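You operate a simulated robot arm through the tools that you are given. There is no shell and no other tool. Be economical: measure what you need, move in short steps, check, and stop when the job is done.

You are at the controls of a simulated two-armed robot. One attempt, no reset.

## Task
Wind the blue pane to the end bar, then wipe and pad it.
Fine: belts down first; black hand wheel; marks off with the blue cloth, put back; tan pad; leave the table tripped.

Only the result counts: the job must be done as asked and must still hold three seconds after the hand-in. Knocking over, shifting, dropping, spilling or breaking anything else fails it. Flat cloth is picked up by pressing the open fingertips on it (5 to 10 N) and closing them slowly along it; thin cloth reads only 2 to 8 mm in the jaws.

## Robot
Two 7-joint arms with fingered hands on one trunk, on a base that drives. Base frame: it is fixed to the floor where the robot stands at the start and does not move with it; the origin is under the middle of the robot, x ahead of it, y to its left, z up. Lengths are in mm, angles in degrees, forces in N, time in s.
The left shoulder is at the start at [60, 138, 922], the right one opposite. With the tool pointing down near the work surface each hand reaches from about 420 to 920 mm from the robot's upright axis, wherever it stands, measured 20 degrees to its own side. Places, roughly: black hand wheel [600, -900, 800]; blue stop [3500, -1800, 1100]; cross switch [500, 100, 900]; go button [600, 500, 900]; jog button [2600, -1500, 700]; orange stop [2300, -1400, 1100]; rearm button [2800, -1500, 700]; red lever [1800, -1100, 1100]; rollers switch [600, 300, 900]; sensor arm [3200, -1600, 1000]; side panel [2900, -1500, 700]; sliding fence [1900, -1200, 1000]; table air valve [2900, -1600, 700]. Payload 4 kg a hand.
Tool frame (each hand has its own): the origin (TCP) lies between the finger pads and is the grasp point; the fingertips stand 36 mm ahead of it; z points along the fingers, y is the line along which they close. The gripper opens to 120 mm. The gripper's body begins 42 mm behind the TCP. The gripper is a hand of 5 fingers: y runs from the thumb to the fingers, the wrist lies at [-15, -109, -200] in the tool frame, and closing takes about 1.5 s.
Orientation is told as [roll, pitch, yaw] about the base's x, y, z axes, in that order, counted from this pose: with the fingers straight down and the wrist toward the robot, the tool's x, y and z point along [0, 1, 0], [1, 0, 0] and [0, 0, -1] of the base frame.

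## Interface
- The arms move only by the tool nudge_tool. It takes "left_commands", "right_commands" or both (then of equal length, played together; a hand with none holds still); each is a list of rows, each a list of 7 numbers: the closure in counts, from 0 (fully open) to 255 (shut), then the shift along the base's x, y, z in units of 100 mm (1.0 is 100 mm), then the turn, a rotation vector about the base's x, y, z in units of 180 degrees (1.0 is 180 degrees). In form: [[grip, x, y, z, rx, ry, rz], ...]. A call has 1 to 20 rows; each row is the pose to reach, as a shift and turn from the pose commanded when the call began. A call with a number of a shift or a turn outside -1 to 1 is refused whole. Rows are played at 5 a second. More than 50 mm and 8.6 degrees between two rows, or a gripper value outside its range, and nothing of the call is played. Where a pose cannot be reached the arm comes as near as it can. A force on the tool above 50 N (or 10 N above the force at the start of the call, whichever is more), or a blocked arm, ends the call early, and 0.2 s more pass. The fingers move at their own pace (about 153 mm/s each) and stop on an object; they squeeze with about 25 N. The grip force told is the motor's: it shows also when the fingers shut on nothing. Time passes only in rows, and 0.2 s behind the last, so rows that repeat a pose let the fingers close. The reply holds the time, the measured pose of the TCP, the force on the tool along the base axes, the opening and the grip force, in the units named above and with some noise, with the torque about the TCP (base axes, N m) and any sound that the robot's microphone picked up.
- Cameras (640 x 400 px; columns grow to the right, rows downward): "scene" is now at [50.9, -18.6, 1557.1]; the picture's right is [-0.22, -0.98, -0.00], its down [-0.66, 0.15, -0.74] and it looks along [0.72, -0.16, -0.67] (base axes); focal length 277 px, centre (320, 200). "left" rides on the left gripper at [-69, -79, -131] in its tool frame; the picture's right is [-0.79, -0.29, 0.55], its down [0.55, -0.73, 0.40] and it looks along [0.29, 0.61, 0.74] (tool axes); focal length 222 px, centre (320, 200). "right" rides on the right gripper at [69, -79, -131] in its tool frame; the picture's right is [-0.78, 0.29, -0.55], its down [-0.55, -0.73, 0.40] and it looks along [-0.29, 0.61, 0.74] (tool axes); focal length 222 px, centre (320, 200). There is no depth. A picture from a camera that has moved, and an enlarged one, comes with that camera's place and axes in the base frame and with its lens.
- capture(camera): a new picture of that camera. It takes no simulated time.
- lift_body(by): slides the trunk up (or, below 0, down) by that many mm; the arms and the scene camera ride with it, the base frame stays. It gives what a move gives, with no picture.
- drive_base(legs): drives the robot by 1 to 6 legs, each [ahead, left, turn to the left] in mm, mm and degrees, along the robot's own axes; the way and the turn of a leg run together, so that a leg with both is an arc; at most 1500 mm and 180 degrees a leg. The arms and the cameras ride along, it lands a little off, and it stops where it bumps. It gives what a move gives.
- grasp_type(shape, hand): the hand has 5 fingers and takes this shape, open, in about a second: jaw (thumb against the fingers, like two jaws); tri (thumb and two fingers); tip (a fingertip pinch); poke (one finger out to press); point (the index stretched); flat (the hand flat); cup (the hand cupped); fist (a fist). The gripper value then closes the fingers along that shape, each until it touches; the sizes above hold for jaw. It gives what a move gives, with no picture.
- head_to(pan, tilt): turns the head with the scene camera to pan (to the left, within 86 degrees either way) and tilt (down, from -29 to 69), counted from straight ahead of the robot. It gives what a move gives.
- close_up(camera, box): a new picture of the part [left, top, right, bottom] of that camera's present view, enlarged. It takes no simulated time.
- job_done(): hands the job in; it is judged then, once.

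Go step by step. Nothing tells you exact positions but the pictures and the camera data: compare them with the known pose of the tool, close in by small moves and look again before you grip or let go. The budget is 120 turns and 92 pictures, counting those below and the enlarged ones. Unless the task says otherwise, let go and move clear before handing in.

The tools are called after "Emit:" as name(argument=value, ...) on one line, values as JSON. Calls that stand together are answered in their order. nudge_tool: Moves the arms, as the interface text tells. Its arguments: {"type":"object","properties":{"left_commands":{"type":"array"},"right_commands":{"type":"array"}},"required":[]} The other tools are called the same way: lift_body (by) slides the trunk up or down; grasp_type (shape, hand) gives the hand a shape; drive_base (legs) drives the base; head_to (pan, tilt) turns the head that bears the scene camera; capture (camera) takes a picture; close_up (camera, box) takes an enlarged picture of a part of a camera's view; job_done () hands the job in.

At the start:

```text
time: 0.0
left_tcp_pos: [526.1, -48.7, 1237.4]
left_ee_rot: [0.0, 0.0, -0.1]
left_ft_force: [-0.1, 0.0, 0.7]
left_moment: [-0.03, 0.03, 0.02]
left_grip_width: 119.7
left_gripper_force: 0.0
left_shape: jaw
right_tcp_pos: [383.9, -411.1, 1338.7]
right_ee_rot: [-0.1, 0.0, 0.0]
right_ft_force: [0.3, -0.4, -1.0]
right_moment: [0.01, -0.03, -0.02]
right_grip_width: 119.9
right_gripper_force: 0.1
right_shape: jaw
trunk travel left (down, up): [-500.0, 90.0]
robot x, y, heading: [2.1, 0.2, 0.0]
head pan, tilt: [-12.7, 42.2]
```

scene: 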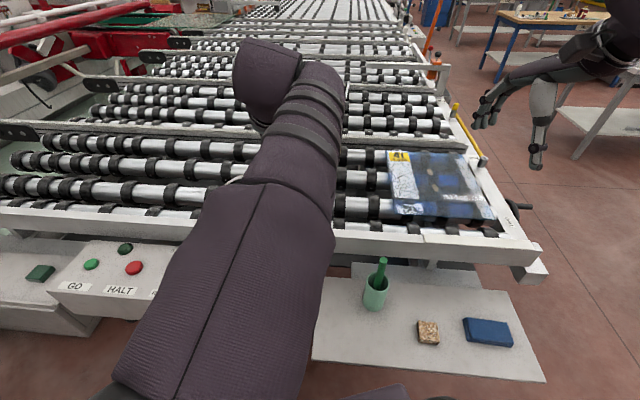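
right: 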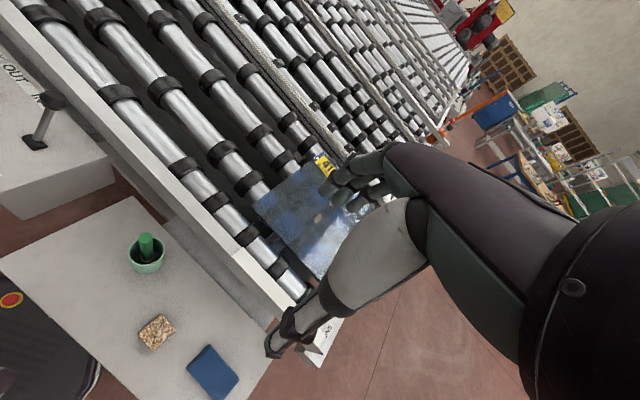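
left: 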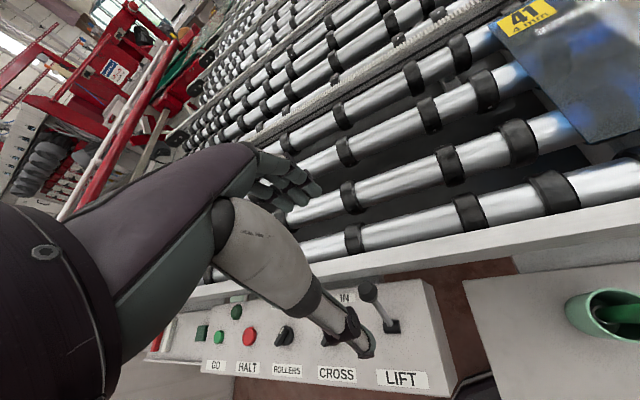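

I see a roller table with a blue pane on it, a control panel (GO, HALT, ROLLERS, CROSS, LIFT) on the left, and a side shelf with a green cup, a tan pad and a blue cloth. I'll look closer at the panel, the pane and the shelf before I move anything.

Emit:
close_up(camera="left", box=[180, 260, 460, 400])

Emit:
close_up(camera="scene", box=[320, 130, 560, 280])

Emit:
head_to(pan=-50, tilt=40)

Emit:
capture(camera="scene")

```text
2.29 times, centred on (320, 330) of left
camera zoom: at [445.9, -118.7, 1368.4], right [-0.29, -0.78, -0.55], down [-0.73, 0.55, -0.4], along [0.61, 0.29, -0.74], focal length 508 px, centre (320, -97)
```

zoom: 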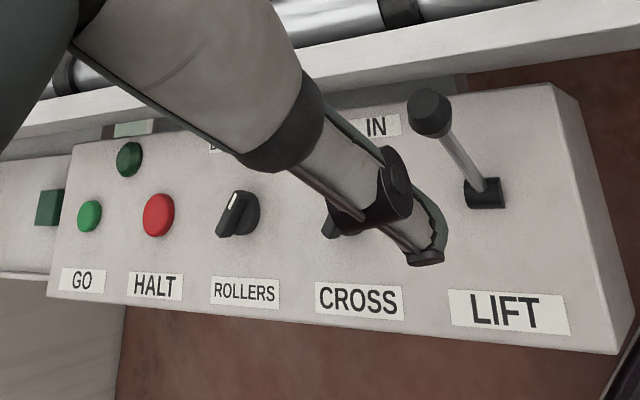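

```text
2.67 times, centred on (440, 205) of scene
camera zoom: at [50.9, -18.6, 1557.1], right [-0.22, -0.98, 0.0], down [-0.66, 0.15, -0.74], along [0.72, -0.16, -0.67], focal length 740 px, centre (0, 187)
```

zoom: 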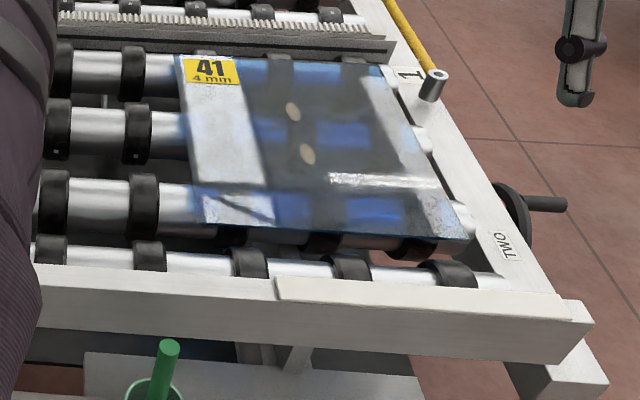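

```text
time: 1.0
left_tcp_pos: [525.5, -47.5, 1237.8]
left_ee_rot: [-0.1, 0.0, -0.2]
left_ft_force: [0.6, 0.2, -0.3]
left_moment: [-0.01, 0.02, 0.0]
left_grip_width: 119.9
left_gripper_force: 0.1
left_shape: jaw
right_tcp_pos: [384.2, -411.7, 1339.1]
right_ee_rot: [0.0, -0.1, 0.0]
right_ft_force: [0.0, -1.5, -0.1]
right_moment: [-0.03, -0.02, 0.02]
right_grip_width: 119.8
right_gripper_force: 0.1
right_shape: jaw
trunk travel left (down, up): [-500.0, 90.0]
robot x, y, heading: [1.0, -0.1, -0.1]
head pan, tilt: [-50.0, 40.0]
```

```text
86 pictures are left
camera scene: at [24.2, -65.3, 1560.3], right [-0.77, -0.64, 0.0], down [-0.41, 0.49, -0.77], along [0.49, -0.59, -0.64], focal length 277 px, centre (320, 200)
```

scene: 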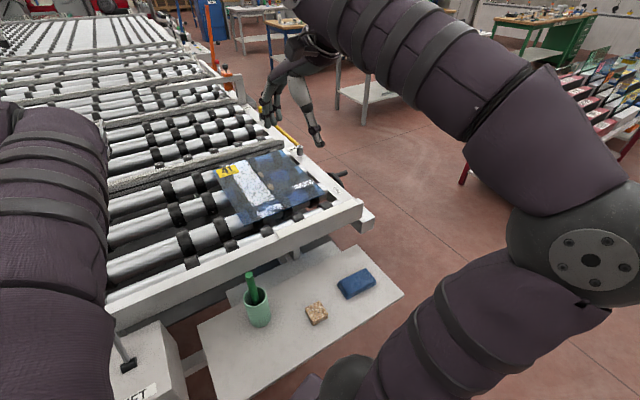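

The pane carries two beige marks, and the hand wheel stands on the right side of the frame by "TWO". I'll shift the left arm aside to see the panel and the whole bay.

Emit:
nudge_tool(left_commands=[[0, 0, 0.4, 0, 0, 0, 0], [0, 0, 0.8, 0, 0, 0, 0], [0, -0.3, 1, 0, 0, 0, 0], [0, -0.7, 1, 0, 0, 0, 0], [0, -1, 1, 0, 0, 0, 0]])

Emit:
nudge_tool(left_commands=[[0, 0, 0.4, 0, 0, 0, 0], [0, 0, 0.8, 0, 0, 0, 0], [0, 0, 1, 0, 0, 0, 0]])

Emit:
head_to(pan=0, tilt=50)

Emit:
capture(camera="scene")

Emit:
capture(camera="left")

```text
time: 2.2
left_tcp_pos: [424.4, 51.8, 1238.3]
left_ee_rot: [0.0, -0.1, -0.1]
left_ft_force: [0.4, 0.7, 0.1]
left_moment: [-0.04, -0.05, 0.0]
left_grip_width: 119.9
left_gripper_force: 0.1
left_shape: jaw
right_tcp_pos: [383.3, -412.6, 1340.1]
right_ee_rot: [0.0, 0.0, 0.0]
right_ft_force: [0.3, -0.2, 0.6]
right_moment: [0.0, 0.02, -0.01]
right_grip_width: 119.7
right_gripper_force: 0.0
right_shape: jaw
trunk travel left (down, up): [-500.0, 90.0]
robot x, y, heading: [-4.7, -1.1, 0.0]
head pan, tilt: [-50.0, 40.0]
```

```text
time: 3.0
left_tcp_pos: [425.4, 151.6, 1236.2]
left_ee_rot: [-0.2, -0.2, -0.1]
left_ft_force: [-0.1, -0.1, 0.2]
left_moment: [-0.03, 0.02, 0.01]
left_grip_width: 119.6
left_gripper_force: 0.2
left_shape: jaw
right_tcp_pos: [384.0, -412.0, 1340.7]
right_ee_rot: [-0.1, 0.0, 0.0]
right_ft_force: [-0.1, -0.1, -0.4]
right_moment: [0.0, 0.02, 0.02]
right_grip_width: 119.7
right_gripper_force: 0.0
right_shape: jaw
trunk travel left (down, up): [-500.0, 90.0]
robot x, y, heading: [-1.0, 1.4, -0.1]
head pan, tilt: [-50.0, 40.0]
```

```text
time: 4.2
left_tcp_pos: [425.8, 152.0, 1237.3]
left_ee_rot: [-0.1, -0.1, -0.1]
left_ft_force: [0.2, -0.1, -1.0]
left_moment: [-0.01, 0.0, 0.0]
left_grip_width: 119.6
left_gripper_force: 0.1
left_shape: jaw
right_tcp_pos: [384.6, -411.7, 1338.6]
right_ee_rot: [0.0, 0.1, 0.0]
right_ft_force: [-0.2, -0.8, 0.5]
right_moment: [-0.02, 0.01, 0.02]
right_grip_width: 119.7
right_gripper_force: 0.0
right_shape: jaw
trunk travel left (down, up): [-500.0, 90.0]
robot x, y, heading: [-2.9, -0.8, -0.1]
head pan, tilt: [0.0, 50.0]
```

```text
85 pictures are left
camera scene: at [46.4, -0.2, 1546.2], right [0.0, -1.0, 0.0], down [-0.77, 0.0, -0.64], along [0.64, 0.0, -0.77], focal length 277 px, centre (320, 200)
```

scene: 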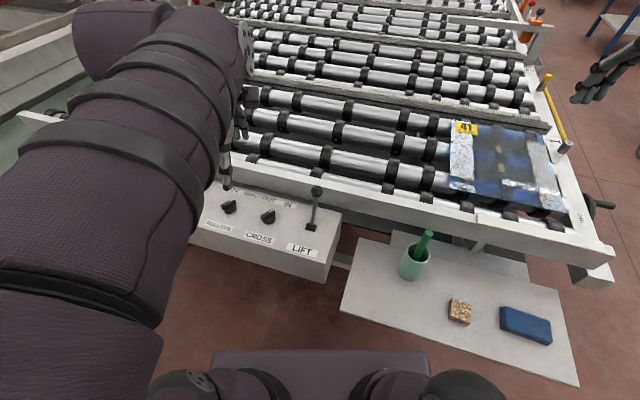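

```text
84 pictures are left
camera left: at [345.7, 81.2, 1368.4], right [-0.29, -0.78, -0.55], down [-0.73, 0.55, -0.4], along [0.61, 0.29, -0.74], focal length 222 px, centre (320, 200)
```

left: 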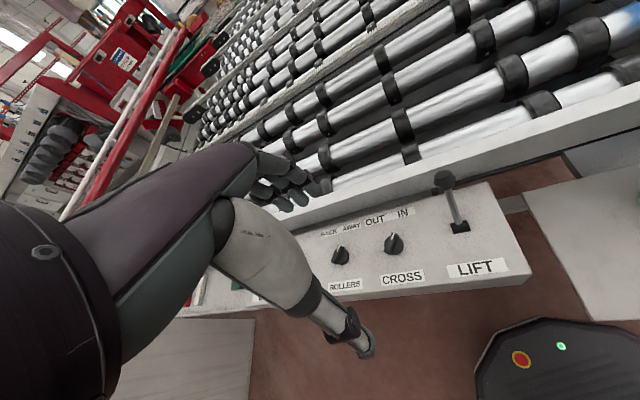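

The lift lever has its base near [500, 22, 870] and its knob near [528, 11, 1010], leaning away from me. I'll look at it, the belts and the wheel enlarged.

Emit:
close_up(camera="left", box=[310, 150, 550, 300])

Emit:
close_up(camera="scene", box=[420, 100, 620, 260])

Emit:
close_up(camera="right", box=[200, 100, 440, 250])

```text
2.67 times, centred on (430, 225) of left
camera zoom: at [345.7, 81.2, 1368.4], right [-0.29, -0.78, -0.55], down [-0.73, 0.55, -0.4], along [0.61, 0.29, -0.74], focal length 592 px, centre (27, 133)
```

zoom: 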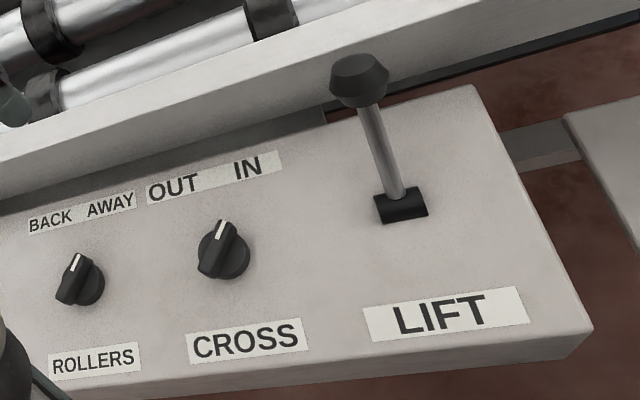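

```text
2.50 times, centred on (520, 180) of scene
camera zoom: at [46.4, -0.2, 1546.2], right [0.0, -1.0, 0.0], down [-0.77, 0.0, -0.64], along [0.64, 0.0, -0.77], focal length 693 px, centre (-180, 250)
```

zoom: 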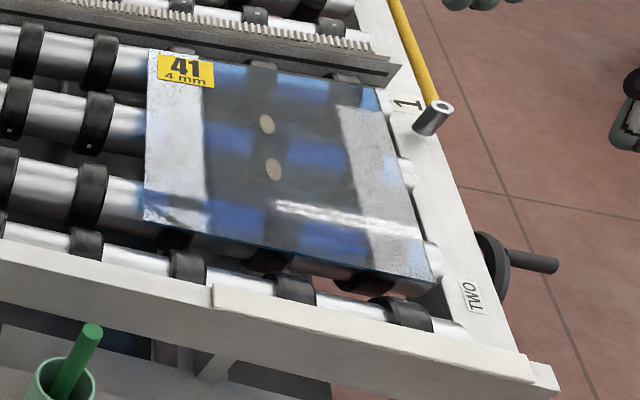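

```text
2.67 times, centred on (320, 175) of right
camera zoom: at [304.5, -343.1, 1470.4], right [0.29, -0.78, 0.55], down [-0.73, -0.55, -0.4], along [0.61, -0.29, -0.74], focal length 592 px, centre (320, 267)
```

zoom: 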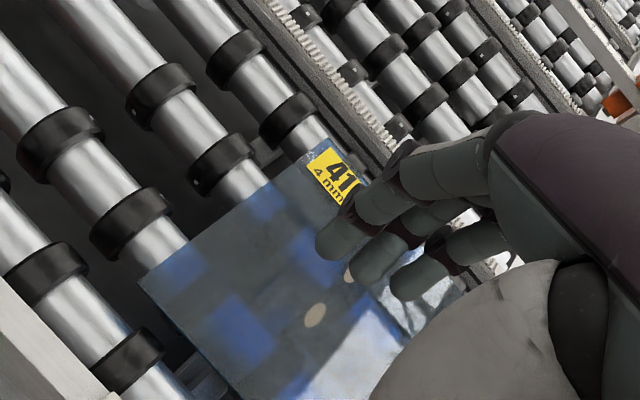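

The belt deck stands proud beside the pane and the lift lever leans away, so I take the belts as up. I'll bring the left hand above the lever knob.

Emit:
nudge_tool(left_commands=[[0, 0.2, -0.4, 0, 0, 0, 0], [0, 0.5, -0.7, -0.2, 0, 0, 0], [0, 0.7, -0.9, -0.5, 0, 0, 0], [0, 0.9, -1, -0.8, 0, 0, 0]])

Emit:
nudge_tool(left_commands=[[0, 0.06, -0.4, 0, 0, 0, 0], [0, 0.1, -0.4, -0.4, 0, 0, 0]])

Emit:
capture(camera="left")

Emit:
capture(camera="scene")

```text
time: 5.2
left_tcp_pos: [516.7, 51.8, 1155.2]
left_ee_rot: [0.2, 0.0, 0.0]
left_ft_force: [-0.2, -0.3, 0.0]
left_moment: [-0.04, 0.02, 0.01]
left_grip_width: 119.8
left_gripper_force: 0.1
left_shape: jaw
right_tcp_pos: [384.6, -412.4, 1338.1]
right_ee_rot: [0.0, 0.1, 0.0]
right_ft_force: [-0.4, -0.6, -1.1]
right_moment: [0.0, -0.01, 0.0]
right_grip_width: 119.6
right_gripper_force: 0.0
right_shape: jaw
trunk travel left (down, up): [-500.0, 90.0]
robot x, y, heading: [-1.0, -0.7, 0.1]
head pan, tilt: [0.0, 50.0]
```

```text
time: 5.8
left_tcp_pos: [526.8, 12.0, 1117.9]
left_ee_rot: [-0.1, 0.0, -0.1]
left_ft_force: [0.5, -0.6, 0.0]
left_moment: [0.0, -0.02, 0.01]
left_grip_width: 119.8
left_gripper_force: 0.0
left_shape: jaw
right_tcp_pos: [385.0, -410.8, 1339.2]
right_ee_rot: [-0.1, -0.1, 0.0]
right_ft_force: [-0.7, 1.0, -0.4]
right_moment: [0.03, 0.01, 0.04]
right_grip_width: 119.7
right_gripper_force: 0.1
right_shape: jaw
trunk travel left (down, up): [-500.0, 90.0]
robot x, y, heading: [1.1, 1.8, -0.1]
head pan, tilt: [0.0, 50.0]
```

```text
80 pictures are left
camera left: at [446.3, -57.3, 1247.9], right [-0.29, -0.79, -0.55], down [-0.73, 0.55, -0.4], along [0.61, 0.29, -0.74], focal length 222 px, centre (320, 200)
```

left: 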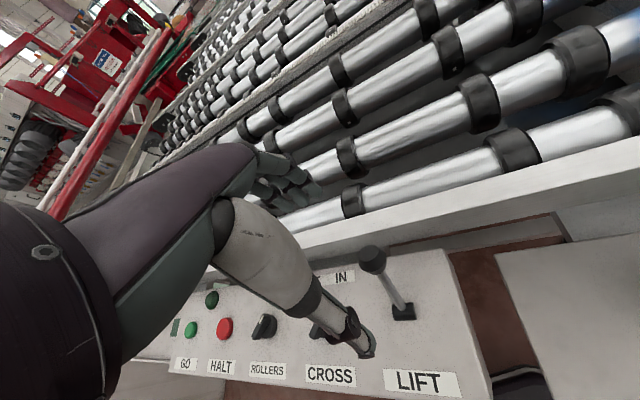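

```text
79 pictures are left
camera scene: at [46.9, 0.7, 1546.2], right [0.0, -1.0, 0.0], down [-0.77, 0.0, -0.64], along [0.64, 0.0, -0.77], focal length 277 px, centre (320, 200)
```

scene: 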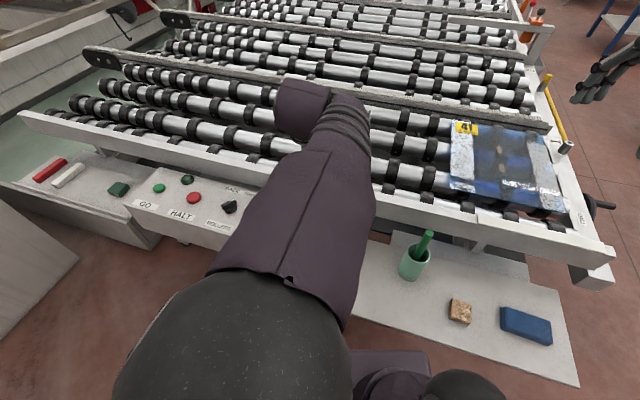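

Re-triangulated, the knob is at about [537, 8, 995] and the lever's foot at [484, 22, 900]. I'll lower the hand around the knob with the fingers partly closed.

Emit:
nudge_tool(left_commands=[[80, 0.1, -0.04, -0.3, 0, 0, 0], [80, 0.1, -0.04, -0.7, 0, 0, 0], [80, 0.1, -0.04, -0.9, 0, 0, 0], [80, 0.1, -0.04, -1, 0, 0, 0]])

Emit:
nudge_tool(left_commands=[[80, 0, 0, -0.2, 0, 0, 0], [80, 0, 0, -0.2, 0, 0, 0]])

Emit:
capture(camera="left")

Emit:
capture(camera="right")

```text
time: 6.8
left_tcp_pos: [536.1, 8.9, 1016.5]
left_ee_rot: [-0.1, -0.1, -0.2]
left_ft_force: [-0.7, -0.3, 0.3]
left_moment: [-0.04, 0.0, -0.02]
left_grip_width: 82.7
left_gripper_force: 0.0
left_shape: jaw
right_tcp_pos: [384.1, -412.3, 1339.4]
right_ee_rot: [0.1, -0.1, 0.0]
right_ft_force: [1.0, -0.6, 0.8]
right_moment: [0.02, 0.01, -0.01]
right_grip_width: 119.6
right_gripper_force: 0.0
right_shape: jaw
trunk travel left (down, up): [-500.0, 90.0]
robot x, y, heading: [0.6, -1.0, 0.0]
head pan, tilt: [0.0, 50.0]
```

```text
time: 7.4
left_tcp_pos: [542.1, 6.7, 1006.1]
left_ee_rot: [-0.5, -1.6, -0.1]
left_ft_force: [-4.2, 4.0, 27.1]
left_moment: [0.02, -1.1, 0.14]
left_grip_width: 78.2
left_gripper_force: 0.1
left_shape: jaw
right_tcp_pos: [383.9, -411.1, 1339.0]
right_ee_rot: [-0.1, -0.1, 0.1]
right_ft_force: [1.1, 0.8, -0.2]
right_moment: [-0.01, -0.02, 0.01]
right_grip_width: 119.9
right_gripper_force: 0.1
right_shape: jaw
trunk travel left (down, up): [-500.0, 90.0]
robot x, y, heading: [-2.1, -0.2, -0.1]
head pan, tilt: [0.0, 50.0]
stopped in row 2 (left hand): the force on the tool passed its limit (the readings are from after the stop); the commanded pose is now the measured one
```

```text
78 pictures are left
camera left: at [458.0, -62.6, 1135.7], right [-0.28, -0.79, -0.55], down [-0.72, 0.55, -0.42], along [0.63, 0.28, -0.72], focal length 222 px, centre (320, 200)
```

left: 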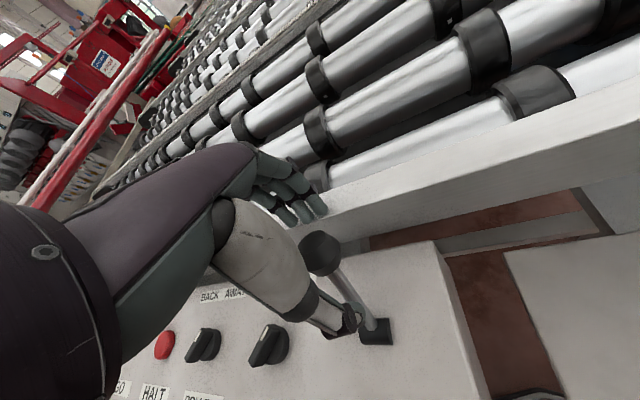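

```text
77 pictures are left
camera right: at [303.2, -342.5, 1470.8], right [0.29, -0.78, 0.55], down [-0.73, -0.55, -0.4], along [0.61, -0.29, -0.74], focal length 222 px, centre (320, 200)
```

right: 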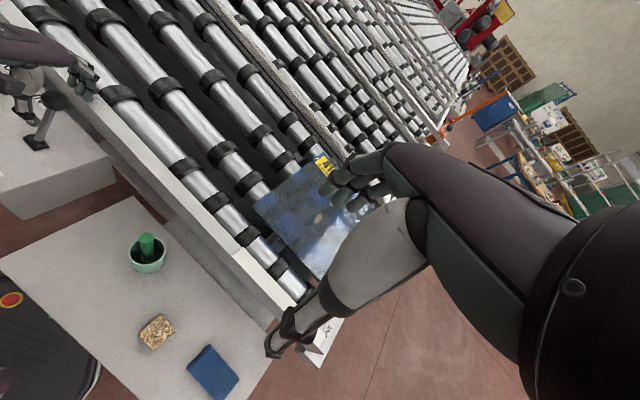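

The far fingers touch the rail top (about z 970), while the knob sits near the grasp centre. I'll rise 8 mm and close on the knob.

Emit:
nudge_tool(left_commands=[[80, -0.03, 0, 0.08, 0, 0.008, 0], [130, -0.05, 0, 0.08, 0, 0.008, 0], [180, -0.05, 0, 0.08, 0, 0.008, 0], [200, -0.05, 0, 0.08, 0, 0.008, 0], [200, -0.05, 0, 0.08, 0, 0.008, 0], [200, -0.05, 0, 0.08, 0, 0.008, 0]])

Emit:
capture(camera="left")

```text
time: 8.8
left_tcp_pos: [534.6, 7.3, 1009.2]
left_ee_rot: [-0.3, 0.6, -0.2]
left_ft_force: [0.5, -0.7, 0.5]
left_moment: [0.0, 0.02, 0.01]
left_grip_width: 26.5
left_gripper_force: 0.0
left_shape: jaw
right_tcp_pos: [384.3, -411.7, 1339.2]
right_ee_rot: [0.1, 0.1, 0.0]
right_ft_force: [0.2, -1.2, 0.2]
right_moment: [0.01, 0.02, 0.01]
right_grip_width: 119.6
right_gripper_force: 0.1
right_shape: jaw
trunk travel left (down, up): [-500.0, 90.0]
robot x, y, heading: [-4.9, 2.1, 0.2]
head pan, tilt: [0.0, 50.0]
```

```text
76 pictures are left
camera left: at [456.2, -62.7, 1142.3], right [-0.3, -0.79, -0.54], down [-0.74, 0.55, -0.39], along [0.61, 0.28, -0.74], focal length 222 px, centre (320, 200)
```

left: 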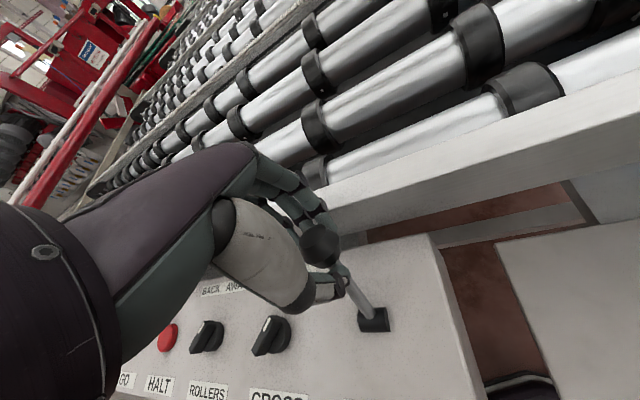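

Grip reads 26 mm with no force yet, so I need a closer look at whether the knob lies between the fingers.

Emit:
close_up(camera="left", box=[210, 150, 430, 350])

Emit:
close_up(camera="right", box=[0, 10, 160, 160])

```text
2.00 times, centred on (320, 250) of left
camera zoom: at [456.2, -62.7, 1142.3], right [-0.3, -0.79, -0.54], down [-0.74, 0.55, -0.39], along [0.61, 0.28, -0.74], focal length 444 px, centre (320, 100)
```

zoom: 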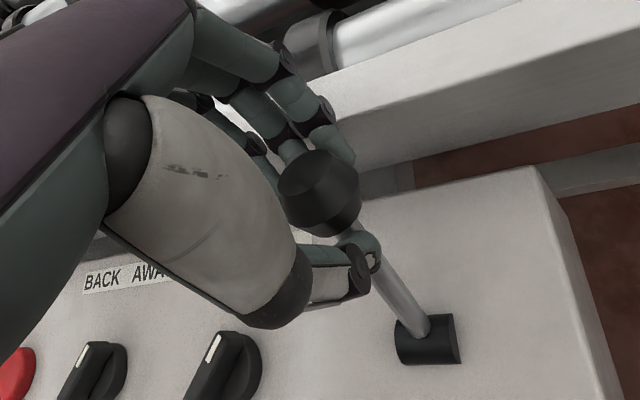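

```text
2.67 times, centred on (80, 85) of right
camera zoom: at [304.4, -343.0, 1470.5], right [0.29, -0.78, 0.55], down [-0.73, -0.55, -0.4], along [0.61, -0.29, -0.74], focal length 592 px, centre (960, 507)
```

zoom: 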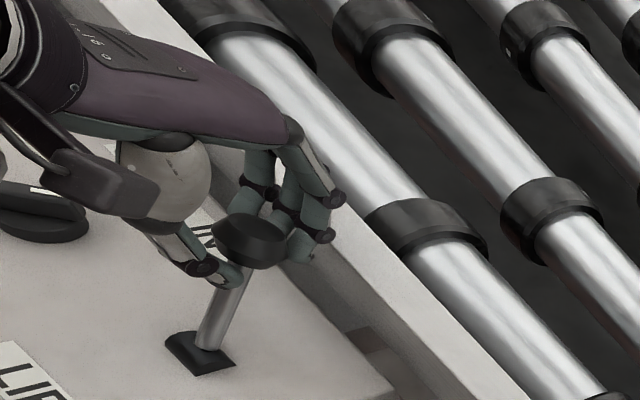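

The knob is between thumb and fingers, with the thumb curled under it. I'll close and pull it toward me in a shallow arc.

Emit:
nudge_tool(left_commands=[[255, 0, 0, 0, 0, 0, 0], [255, 0, 0, 0, 0, 0, 0], [255, -0.1, 0, 0.04, 0, 0, 0], [255, -0.25, 0, 0.1, 0, 0, 0], [255, -0.4, 0, 0.13, 0, 0, 0], [255, -0.55, 0, 0.13, 0, 0, 0], [255, -0.7, 0, 0.1, 0, 0, 0], [255, -0.85, 0, 0.04, 0, 0, 0], [255, -1, 0, 0, 0, 0, 0]])

Emit:
capture(camera="left")

Emit:
capture(camera="right")

```text
time: 10.6
left_tcp_pos: [473.2, 24.2, 1013.4]
left_ee_rot: [-2.0, 1.0, 3.9]
left_ft_force: [-9.2, -23.5, 12.6]
left_moment: [-0.48, -0.03, 0.03]
left_grip_width: 14.2
left_gripper_force: 25.1
left_shape: jaw
right_tcp_pos: [382.0, -416.7, 1338.9]
right_ee_rot: [0.2, -0.1, -0.1]
right_ft_force: [-0.3, 0.4, -0.3]
right_moment: [-0.01, -0.01, -0.01]
right_grip_width: 119.9
right_gripper_force: 0.0
right_shape: jaw
trunk travel left (down, up): [-500.0, 90.0]
robot x, y, heading: [-0.3, -2.8, -0.2]
head pan, tilt: [0.0, 50.0]
stopped in row 8 (left hand): the force on the tool passed its limit (the readings are from after the stop); the commanded pose is now the measured one
```

```text
73 pictures are left
camera left: at [401.2, -47.2, 1148.0], right [-0.24, -0.82, -0.51], down [-0.78, 0.48, -0.4], along [0.58, 0.3, -0.76], focal length 222 px, centre (320, 200)
```

left: 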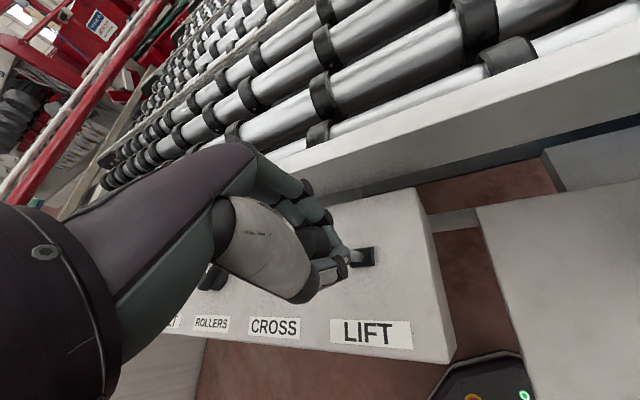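

```text
72 pictures are left
camera right: at [301.3, -347.4, 1470.9], right [0.29, -0.79, 0.55], down [-0.74, -0.55, -0.4], along [0.61, -0.29, -0.74], focal length 222 px, centre (320, 200)
```

right: 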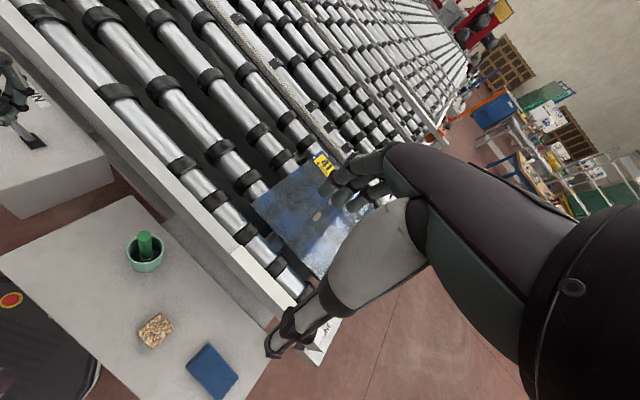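

The lever has moved to about [473, 24], and something now resists. I'll check whether the belt deck has gone down.

Emit:
close_up(camera="right", box=[200, 100, 440, 250])

Emit:
close_up(camera="left", box=[210, 150, 430, 350])

```text
2.67 times, centred on (320, 175) of right
camera zoom: at [301.3, -347.4, 1470.9], right [0.29, -0.79, 0.55], down [-0.74, -0.55, -0.4], along [0.61, -0.29, -0.74], focal length 592 px, centre (320, 267)
```

zoom: 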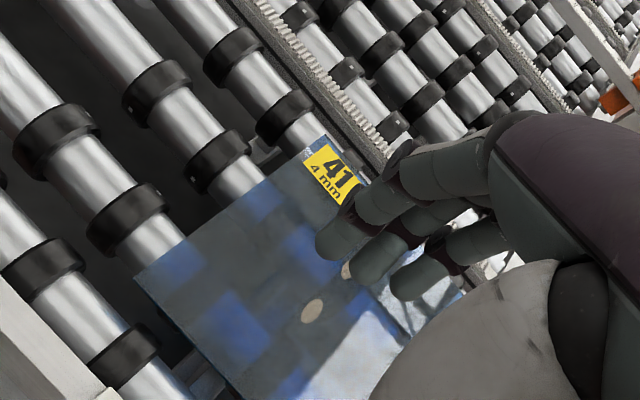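

```text
2.00 times, centred on (320, 250) of left
camera zoom: at [401.2, -47.2, 1148.0], right [-0.24, -0.82, -0.51], down [-0.78, 0.48, -0.4], along [0.58, 0.3, -0.76], focal length 444 px, centre (320, 100)
```

zoom: 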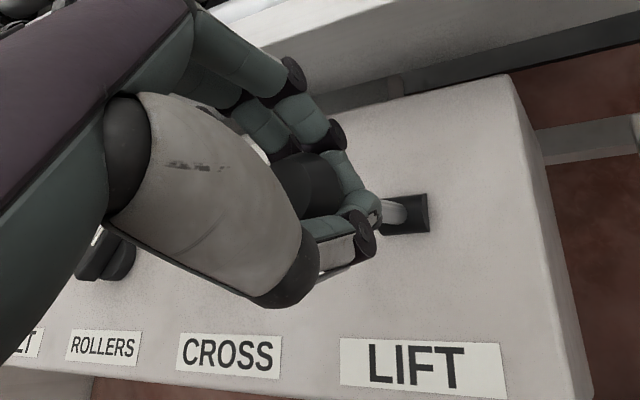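

The belt deck already sits lower. The lever is just past upright, so I'll ease off sideways and bring it through to its near stop.

Emit:
nudge_tool(left_commands=[[255, -0.05, -0.06, 0, 0, 0, 0], [255, -0.15, -0.1, -0.02, 0, 0, -0.01], [255, -0.25, -0.12, -0.05, 0, 0, -0.02], [255, -0.35, -0.14, -0.1, 0, 0, -0.02], [255, -0.45, -0.14, -0.16, 0, 0, -0.02]])

Emit:
capture(camera="left")

Emit:
close_up(camera="right", box=[200, 100, 440, 250])

```text
time: 11.2
left_tcp_pos: [472.3, 24.8, 1009.9]
left_ee_rot: [-2.6, 1.1, 4.7]
left_ft_force: [-10.0, -25.1, 14.3]
left_moment: [-0.49, -0.05, 0.05]
left_grip_width: 14.9
left_gripper_force: 24.8
left_shape: jaw
right_tcp_pos: [380.1, -417.6, 1339.0]
right_ee_rot: [0.0, -0.1, -0.2]
right_ft_force: [0.9, 1.1, 0.3]
right_moment: [-0.04, 0.03, 0.0]
right_grip_width: 119.7
right_gripper_force: 0.0
right_shape: jaw
trunk travel left (down, up): [-500.0, 90.0]
robot x, y, heading: [-1.5, -4.1, -0.6]
head pan, tilt: [0.0, 50.0]
stopped in row 2 (left hand): the force on the tool passed its limit (the readings are from after the stop); the commanded pose is now the measured one
```

```text
69 pictures are left
camera left: at [400.1, -45.6, 1146.2], right [-0.23, -0.83, -0.51], down [-0.78, 0.47, -0.41], along [0.58, 0.3, -0.76], focal length 222 px, centre (320, 200)
```

left: 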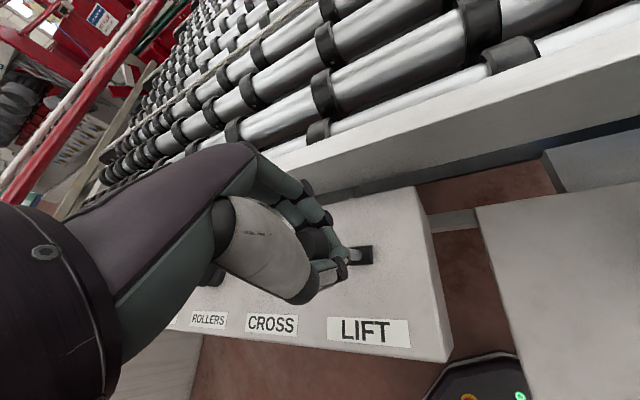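

```text
2.67 times, centred on (320, 175) of right
camera zoom: at [300.4, -348.0, 1470.6], right [0.29, -0.79, 0.55], down [-0.74, -0.55, -0.4], along [0.61, -0.29, -0.74], focal length 592 px, centre (320, 267)
```

zoom: 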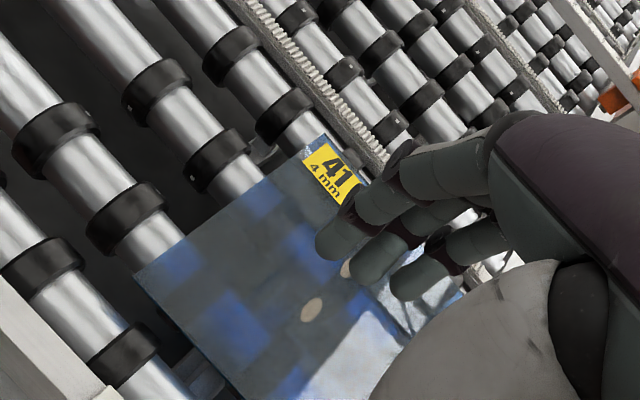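

The belt deck keeps sinking as time passes, so the lever is probably at its stop. I'll let go and rise clear.

Emit:
nudge_tool(left_commands=[[180, 0, 0, 0, 0, 0, 0], [120, 0, 0, 0, 0, 0, 0], [60, 0, 0, 0, 0, 0, 0], [40, 0, 0, 0, 0, 0, 0], [40, 0, 0, 0, 0, 0, 0]])

Emit:
capture(camera="left")

Emit:
close_up(camera="right", box=[200, 100, 440, 250])

```text
time: 12.4
left_tcp_pos: [471.6, 30.9, 1007.9]
left_ee_rot: [-2.3, 1.4, 4.9]
left_ft_force: [-0.1, -0.7, 0.2]
left_moment: [0.01, -0.07, 0.02]
left_grip_width: 100.8
left_gripper_force: 0.0
left_shape: jaw
right_tcp_pos: [382.8, -415.4, 1339.1]
right_ee_rot: [0.0, -0.1, -0.3]
right_ft_force: [-0.4, -0.6, -0.3]
right_moment: [-0.01, 0.02, -0.01]
right_grip_width: 119.7
right_gripper_force: 0.0
right_shape: jaw
trunk travel left (down, up): [-500.0, 90.0]
robot x, y, heading: [-3.3, -2.8, -0.1]
head pan, tilt: [0.0, 50.0]
```

```text
67 pictures are left
camera left: at [400.7, -41.1, 1144.3], right [-0.23, -0.83, -0.51], down [-0.79, 0.47, -0.4], along [0.57, 0.31, -0.76], focal length 222 px, centre (320, 200)
```

left: 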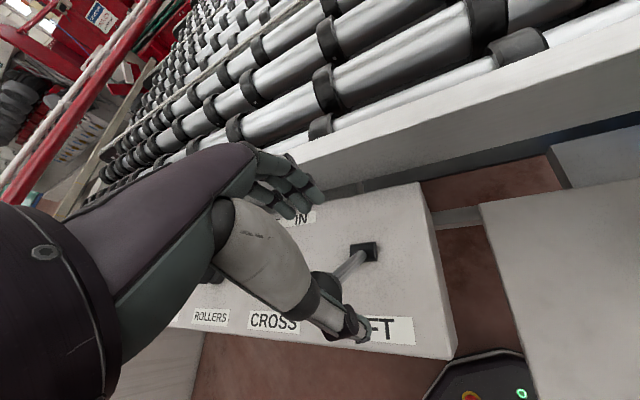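

```text
2.67 times, centred on (320, 175) of right
camera zoom: at [302.7, -345.7, 1470.5], right [0.29, -0.79, 0.55], down [-0.74, -0.55, -0.4], along [0.61, -0.29, -0.74], focal length 592 px, centre (320, 267)
```

zoom: 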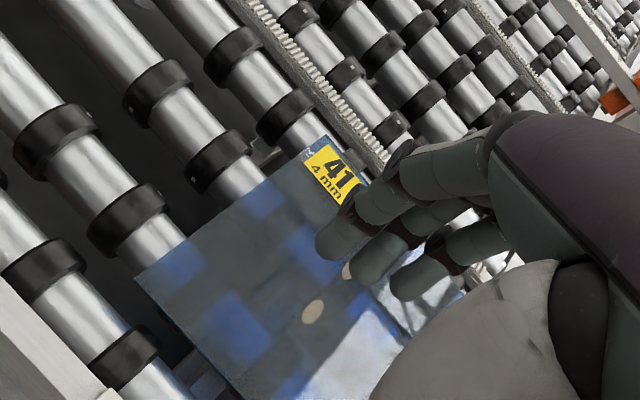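

The lever now leans fully toward me and the belts are down. I'll lift the left hand straight out and bring it away, then look again.

Emit:
nudge_tool(left_commands=[[0, 0, 0, 0.1, 0, 0, 0], [0, 0, 0, 0.3, 0, 0, 0], [0, 0, 0, 0.6, 0, 0, 0], [0, -0.1, 0.3, 0.9, 0, 0, 0], [0, -0.3, 0.6, 1, 0.01, 0, -0.02], [0, -0.5, 1, 1, 0.013, -0.008, -0.027]])

Emit:
nudge_tool(left_commands=[[0, -0.1, 0.4, 0.4, 0, 0, 0], [0, -0.2, 0.8, 0.8, 0, 0, 0], [0, -0.2, 1, 1, 0, 0, 0]])

Emit:
capture(camera="left")

Emit:
head_to(pan=-20, tilt=45)

Emit:
capture(camera="scene")

```text
time: 13.8
left_tcp_pos: [419.5, 130.9, 1108.8]
left_ee_rot: [0.1, -0.2, -0.1]
left_ft_force: [0.1, 0.2, -0.7]
left_moment: [0.0, 0.01, -0.01]
left_grip_width: 119.8
left_gripper_force: 0.0
left_shape: jaw
right_tcp_pos: [381.7, -413.8, 1340.1]
right_ee_rot: [0.0, -0.1, -0.1]
right_ft_force: [0.1, 0.1, 0.4]
right_moment: [-0.01, -0.02, 0.0]
right_grip_width: 119.6
right_gripper_force: 0.1
right_shape: jaw
trunk travel left (down, up): [-500.0, 90.0]
robot x, y, heading: [-0.1, -1.7, -0.3]
head pan, tilt: [0.0, 50.0]
```

```text
refused: row 1 steps farther than a row can; nothing moved
```

```text
65 pictures are left
camera left: at [339.7, 60.4, 1239.8], right [-0.29, -0.78, -0.55], down [-0.73, 0.55, -0.4], along [0.62, 0.29, -0.73], focal length 222 px, centre (320, 200)
```

left: 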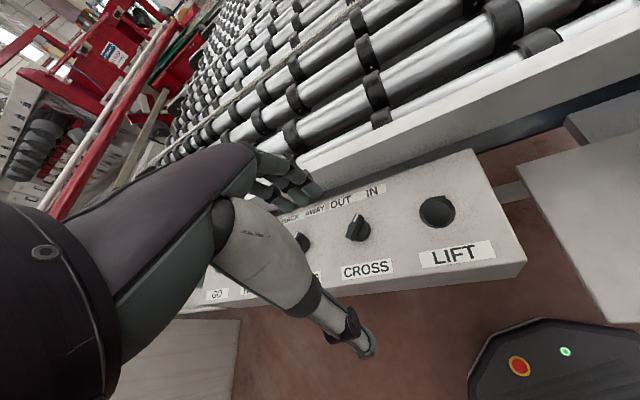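

```text
time: 14.6
left_tcp_pos: [420.6, 130.3, 1107.6]
left_ee_rot: [0.0, -0.2, 0.1]
left_ft_force: [-0.4, 0.2, -0.6]
left_moment: [-0.01, 0.02, -0.05]
left_grip_width: 119.7
left_gripper_force: 0.1
left_shape: jaw
right_tcp_pos: [383.5, -414.4, 1339.1]
right_ee_rot: [0.0, 0.0, -0.2]
right_ft_force: [-0.3, 0.7, -0.7]
right_moment: [-0.02, 0.0, -0.02]
right_grip_width: 119.6
right_gripper_force: 0.0
right_shape: jaw
trunk travel left (down, up): [-500.0, 90.0]
robot x, y, heading: [-2.6, -0.7, -0.2]
head pan, tilt: [-20.0, 45.0]
```

```text
64 pictures are left
camera scene: at [45.3, -29.5, 1553.1], right [-0.34, -0.94, 0.0], down [-0.66, 0.24, -0.71], along [0.66, -0.24, -0.71], focal length 277 px, centre (320, 200)
```

scene: 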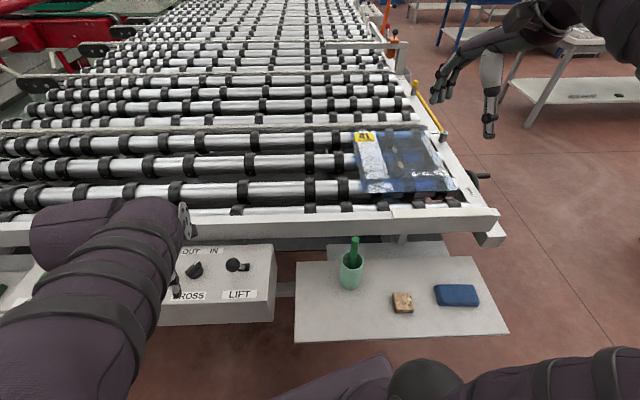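

The belts are down and the lever stays put; the table is turned about -18° to my axes. Next I'll back off, pass the shelf and look at the hand wheel near [600, -890, 850].

Emit:
drive_base(legs=[[-300, 0, 0], [0, -1150, 0], [350, 0, 0]])

Emit:
head_to(pan=15, tilt=50)

Emit:
capture(camera="scene")

```text
time: 24.0
left_tcp_pos: [465.5, -1009.9, 1107.6]
left_ee_rot: [-0.1, -0.1, 0.4]
left_ft_force: [-0.2, -0.2, 1.0]
left_moment: [-0.01, 0.01, 0.04]
left_grip_width: 120.0
left_gripper_force: 0.2
left_shape: jaw
right_tcp_pos: [430.0, -1556.4, 1338.2]
right_ee_rot: [0.0, 0.0, 0.1]
right_ft_force: [-0.2, 0.6, -0.2]
right_moment: [-0.02, 0.01, 0.01]
right_grip_width: 119.8
right_gripper_force: 0.0
right_shape: jaw
trunk travel left (down, up): [-500.0, 90.0]
robot x, y, heading: [43.2, -1144.8, 0.2]
head pan, tilt: [-20.0, 45.0]
```

```text
time: 25.0
left_tcp_pos: [465.7, -1010.4, 1108.1]
left_ee_rot: [0.0, -0.2, 0.3]
left_ft_force: [-0.7, -0.4, -1.1]
left_moment: [0.01, 0.01, -0.02]
left_grip_width: 119.8
left_gripper_force: 0.0
left_shape: jaw
right_tcp_pos: [428.6, -1557.4, 1339.8]
right_ee_rot: [-0.1, 0.0, 0.1]
right_ft_force: [-0.6, 0.6, -0.8]
right_moment: [0.01, -0.02, -0.01]
right_grip_width: 119.8
right_gripper_force: 0.0
right_shape: jaw
trunk travel left (down, up): [-500.0, 90.0]
robot x, y, heading: [49.5, -1145.2, 0.0]
head pan, tilt: [15.0, 50.0]
```

```text
63 pictures are left
camera scene: at [87.7, -1125.3, 1546.2], right [0.26, -0.97, 0.0], down [-0.74, -0.2, -0.64], along [0.62, 0.17, -0.77], focal length 277 px, centre (320, 200)
```

scene: 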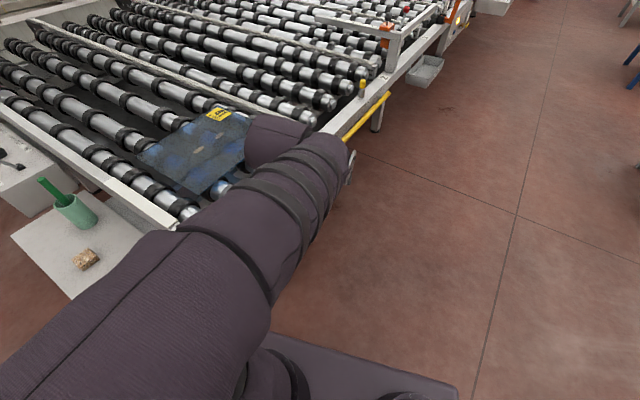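

The left arm hides the wheel, so I'll move to the table's right side and face it squarely to work the crank from outside.

Emit:
drive_base(legs=[[0, -500, 0], [300, 0, 0], [0, 0, 72]])

Emit:
head_to(pan=-10, tilt=45)

Emit:
capture(camera="scene")

Emit:
capture(camera="right")

```text
time: 32.7
left_tcp_pos: [349.7, -1201.9, 1107.5]
left_ee_rot: [0.0, -0.1, 72.1]
left_ft_force: [-0.8, 0.4, 0.4]
left_moment: [-0.01, 0.03, -0.01]
left_grip_width: 119.5
left_gripper_force: 0.1
left_shape: jaw
right_tcp_pos: [856.6, -1407.6, 1338.3]
right_ee_rot: [0.0, -0.1, 71.9]
right_ft_force: [0.3, 0.2, -0.4]
right_moment: [0.03, 0.03, 0.01]
right_grip_width: 119.5
right_gripper_force: 0.0
right_shape: jaw
trunk travel left (down, up): [-500.0, 90.0]
robot x, y, heading: [346.2, -1646.8, 72.0]
head pan, tilt: [15.0, 50.0]
```

```text
time: 33.6
left_tcp_pos: [348.5, -1201.6, 1108.9]
left_ee_rot: [0.0, -0.2, 72.0]
left_ft_force: [-0.3, -0.5, -0.4]
left_moment: [0.02, 0.03, -0.02]
left_grip_width: 119.7
left_gripper_force: 0.0
left_shape: jaw
right_tcp_pos: [856.8, -1407.0, 1339.3]
right_ee_rot: [0.1, 0.0, 71.9]
right_ft_force: [0.3, -0.2, 0.2]
right_moment: [-0.01, -0.01, 0.01]
right_grip_width: 119.7
right_gripper_force: 0.1
right_shape: jaw
trunk travel left (down, up): [-500.0, 90.0]
robot x, y, heading: [344.3, -1640.9, 71.9]
head pan, tilt: [-10.0, 45.0]
```

```text
62 pictures are left
camera scene: at [374.2, -1600.8, 1553.1], right [0.88, -0.47, 0.0], down [-0.33, -0.62, -0.71], along [0.33, 0.62, -0.71], focal length 277 px, centre (320, 200)
```

scene: 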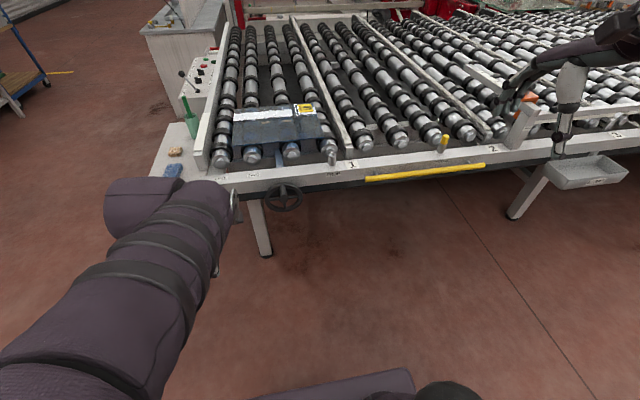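

```text
61 pictures are left
camera right: at [765.5, -1461.0, 1470.5], right [0.84, 0.03, 0.55], down [0.29, -0.87, -0.4], along [0.46, 0.49, -0.74], focal length 222 px, centre (320, 200)
```

right: 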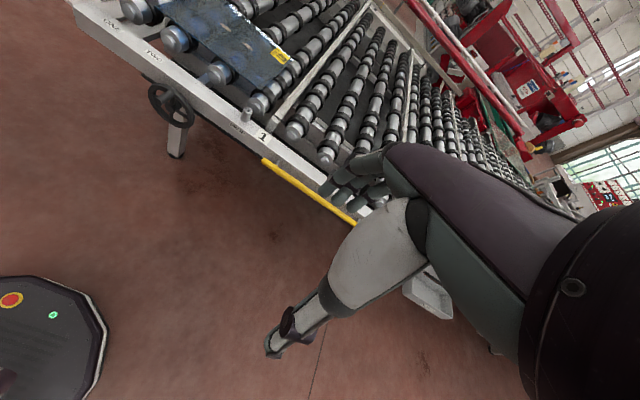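

Now the wheel, the pane and the numbered positions are in view. I'll zoom in on the wheel and crank.

Emit:
close_up(camera="scene", box=[200, 90, 360, 220])

Emit:
close_up(camera="right", box=[60, 0, 300, 150])

```text
3.08 times, centred on (280, 155) of scene
camera zoom: at [374.2, -1600.8, 1553.1], right [0.88, -0.47, 0.0], down [-0.33, -0.62, -0.71], along [0.33, 0.62, -0.71], focal length 854 px, centre (443, 338)
```

zoom: 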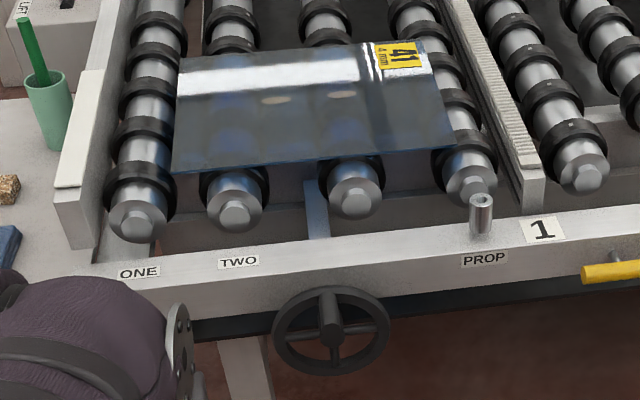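

```text
2.67 times, centred on (180, 75) of right
camera zoom: at [765.5, -1461.0, 1470.5], right [0.84, 0.03, 0.55], down [0.29, -0.87, -0.4], along [0.46, 0.49, -0.74], focal length 592 px, centre (693, 533)
```

zoom: 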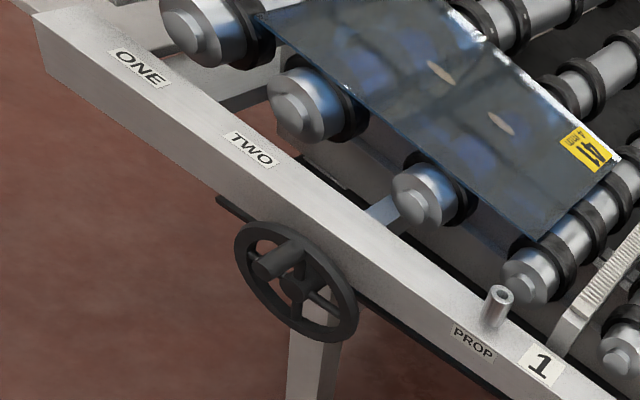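

The wheel centre is about [607, -866, 800], with radius 75 mm. The crank handle is at the top (z ≈ 863) and points toward me. I'll shift left so the right arm faces it, and pitch the right hand to point horizontally at the table.

Emit:
drive_base(legs=[[0, 150, 0]])

Emit:
nudge_tool(right_commands=[[0, 0, 0, -0.1, 0.0432, -0.014, 0], [0, 0, 0, -0.2, 0.0865, -0.0281, 0], [0, 0, 0, -0.3, 0.1297, -0.0421, 0], [0, 0, 0, -0.4, 0.1729, -0.0562, 0], [0, 0, 0, -0.5, 0.2161, -0.0702, 0], [0, 0, 0, -0.6, 0.2594, -0.0843, 0], [0, 0, 0, -0.7, 0.3026, -0.0983, 0], [0, 0, 0, -0.8, 0.3458, -0.1124, 0], [0, 0, 0, -0.9, 0.389, -0.1264, 0], [0, 0, 0, -1, 0.4323, -0.1405, 0], [0, 0, 0, -1, 0.4755, -0.1545, 0]])

Emit:
capture(camera="scene")

```text
time: 35.0
left_tcp_pos: [207.5, -1154.5, 1108.1]
left_ee_rot: [-0.1, -0.3, 72.0]
left_ft_force: [-0.5, -0.9, -0.5]
left_moment: [0.03, 0.0, 0.01]
left_grip_width: 119.8
left_gripper_force: 0.0
left_shape: jaw
right_tcp_pos: [712.6, -1359.9, 1339.4]
right_ee_rot: [-0.2, 0.0, 71.7]
right_ft_force: [0.1, 0.2, -0.1]
right_moment: [0.0, -0.1, 0.02]
right_grip_width: 119.8
right_gripper_force: 0.0
right_shape: jaw
trunk travel left (down, up): [-500.0, 90.0]
robot x, y, heading: [203.2, -1597.6, 71.9]
head pan, tilt: [-10.0, 45.0]
```

```text
time: 37.4
left_tcp_pos: [208.7, -1154.1, 1108.6]
left_ee_rot: [0.0, 0.0, 72.0]
left_ft_force: [-0.3, 0.1, -0.2]
left_moment: [0.04, 0.0, 0.0]
left_grip_width: 119.9
left_gripper_force: 0.2
left_shape: jaw
right_tcp_pos: [734.9, -1344.4, 1265.8]
right_ee_rot: [83.8, -89.9, -11.7]
right_ft_force: [0.4, -0.2, -0.4]
right_moment: [-0.03, 0.03, 0.03]
right_grip_width: 119.8
right_gripper_force: 0.1
right_shape: jaw
right hand out of reach, approached as far as the arm can: row 11
trunk travel left (down, up): [-500.0, 90.0]
robot x, y, heading: [205.7, -1598.2, 72.0]
head pan, tilt: [-10.0, 45.0]
```

```text
58 pictures are left
camera scene: at [232.0, -1553.5, 1553.1], right [0.88, -0.47, 0.0], down [-0.34, -0.62, -0.71], along [0.33, 0.62, -0.71], focal length 277 px, centre (320, 200)
```

scene: 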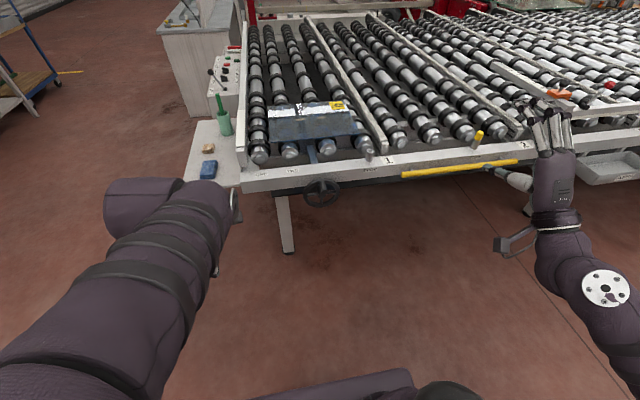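

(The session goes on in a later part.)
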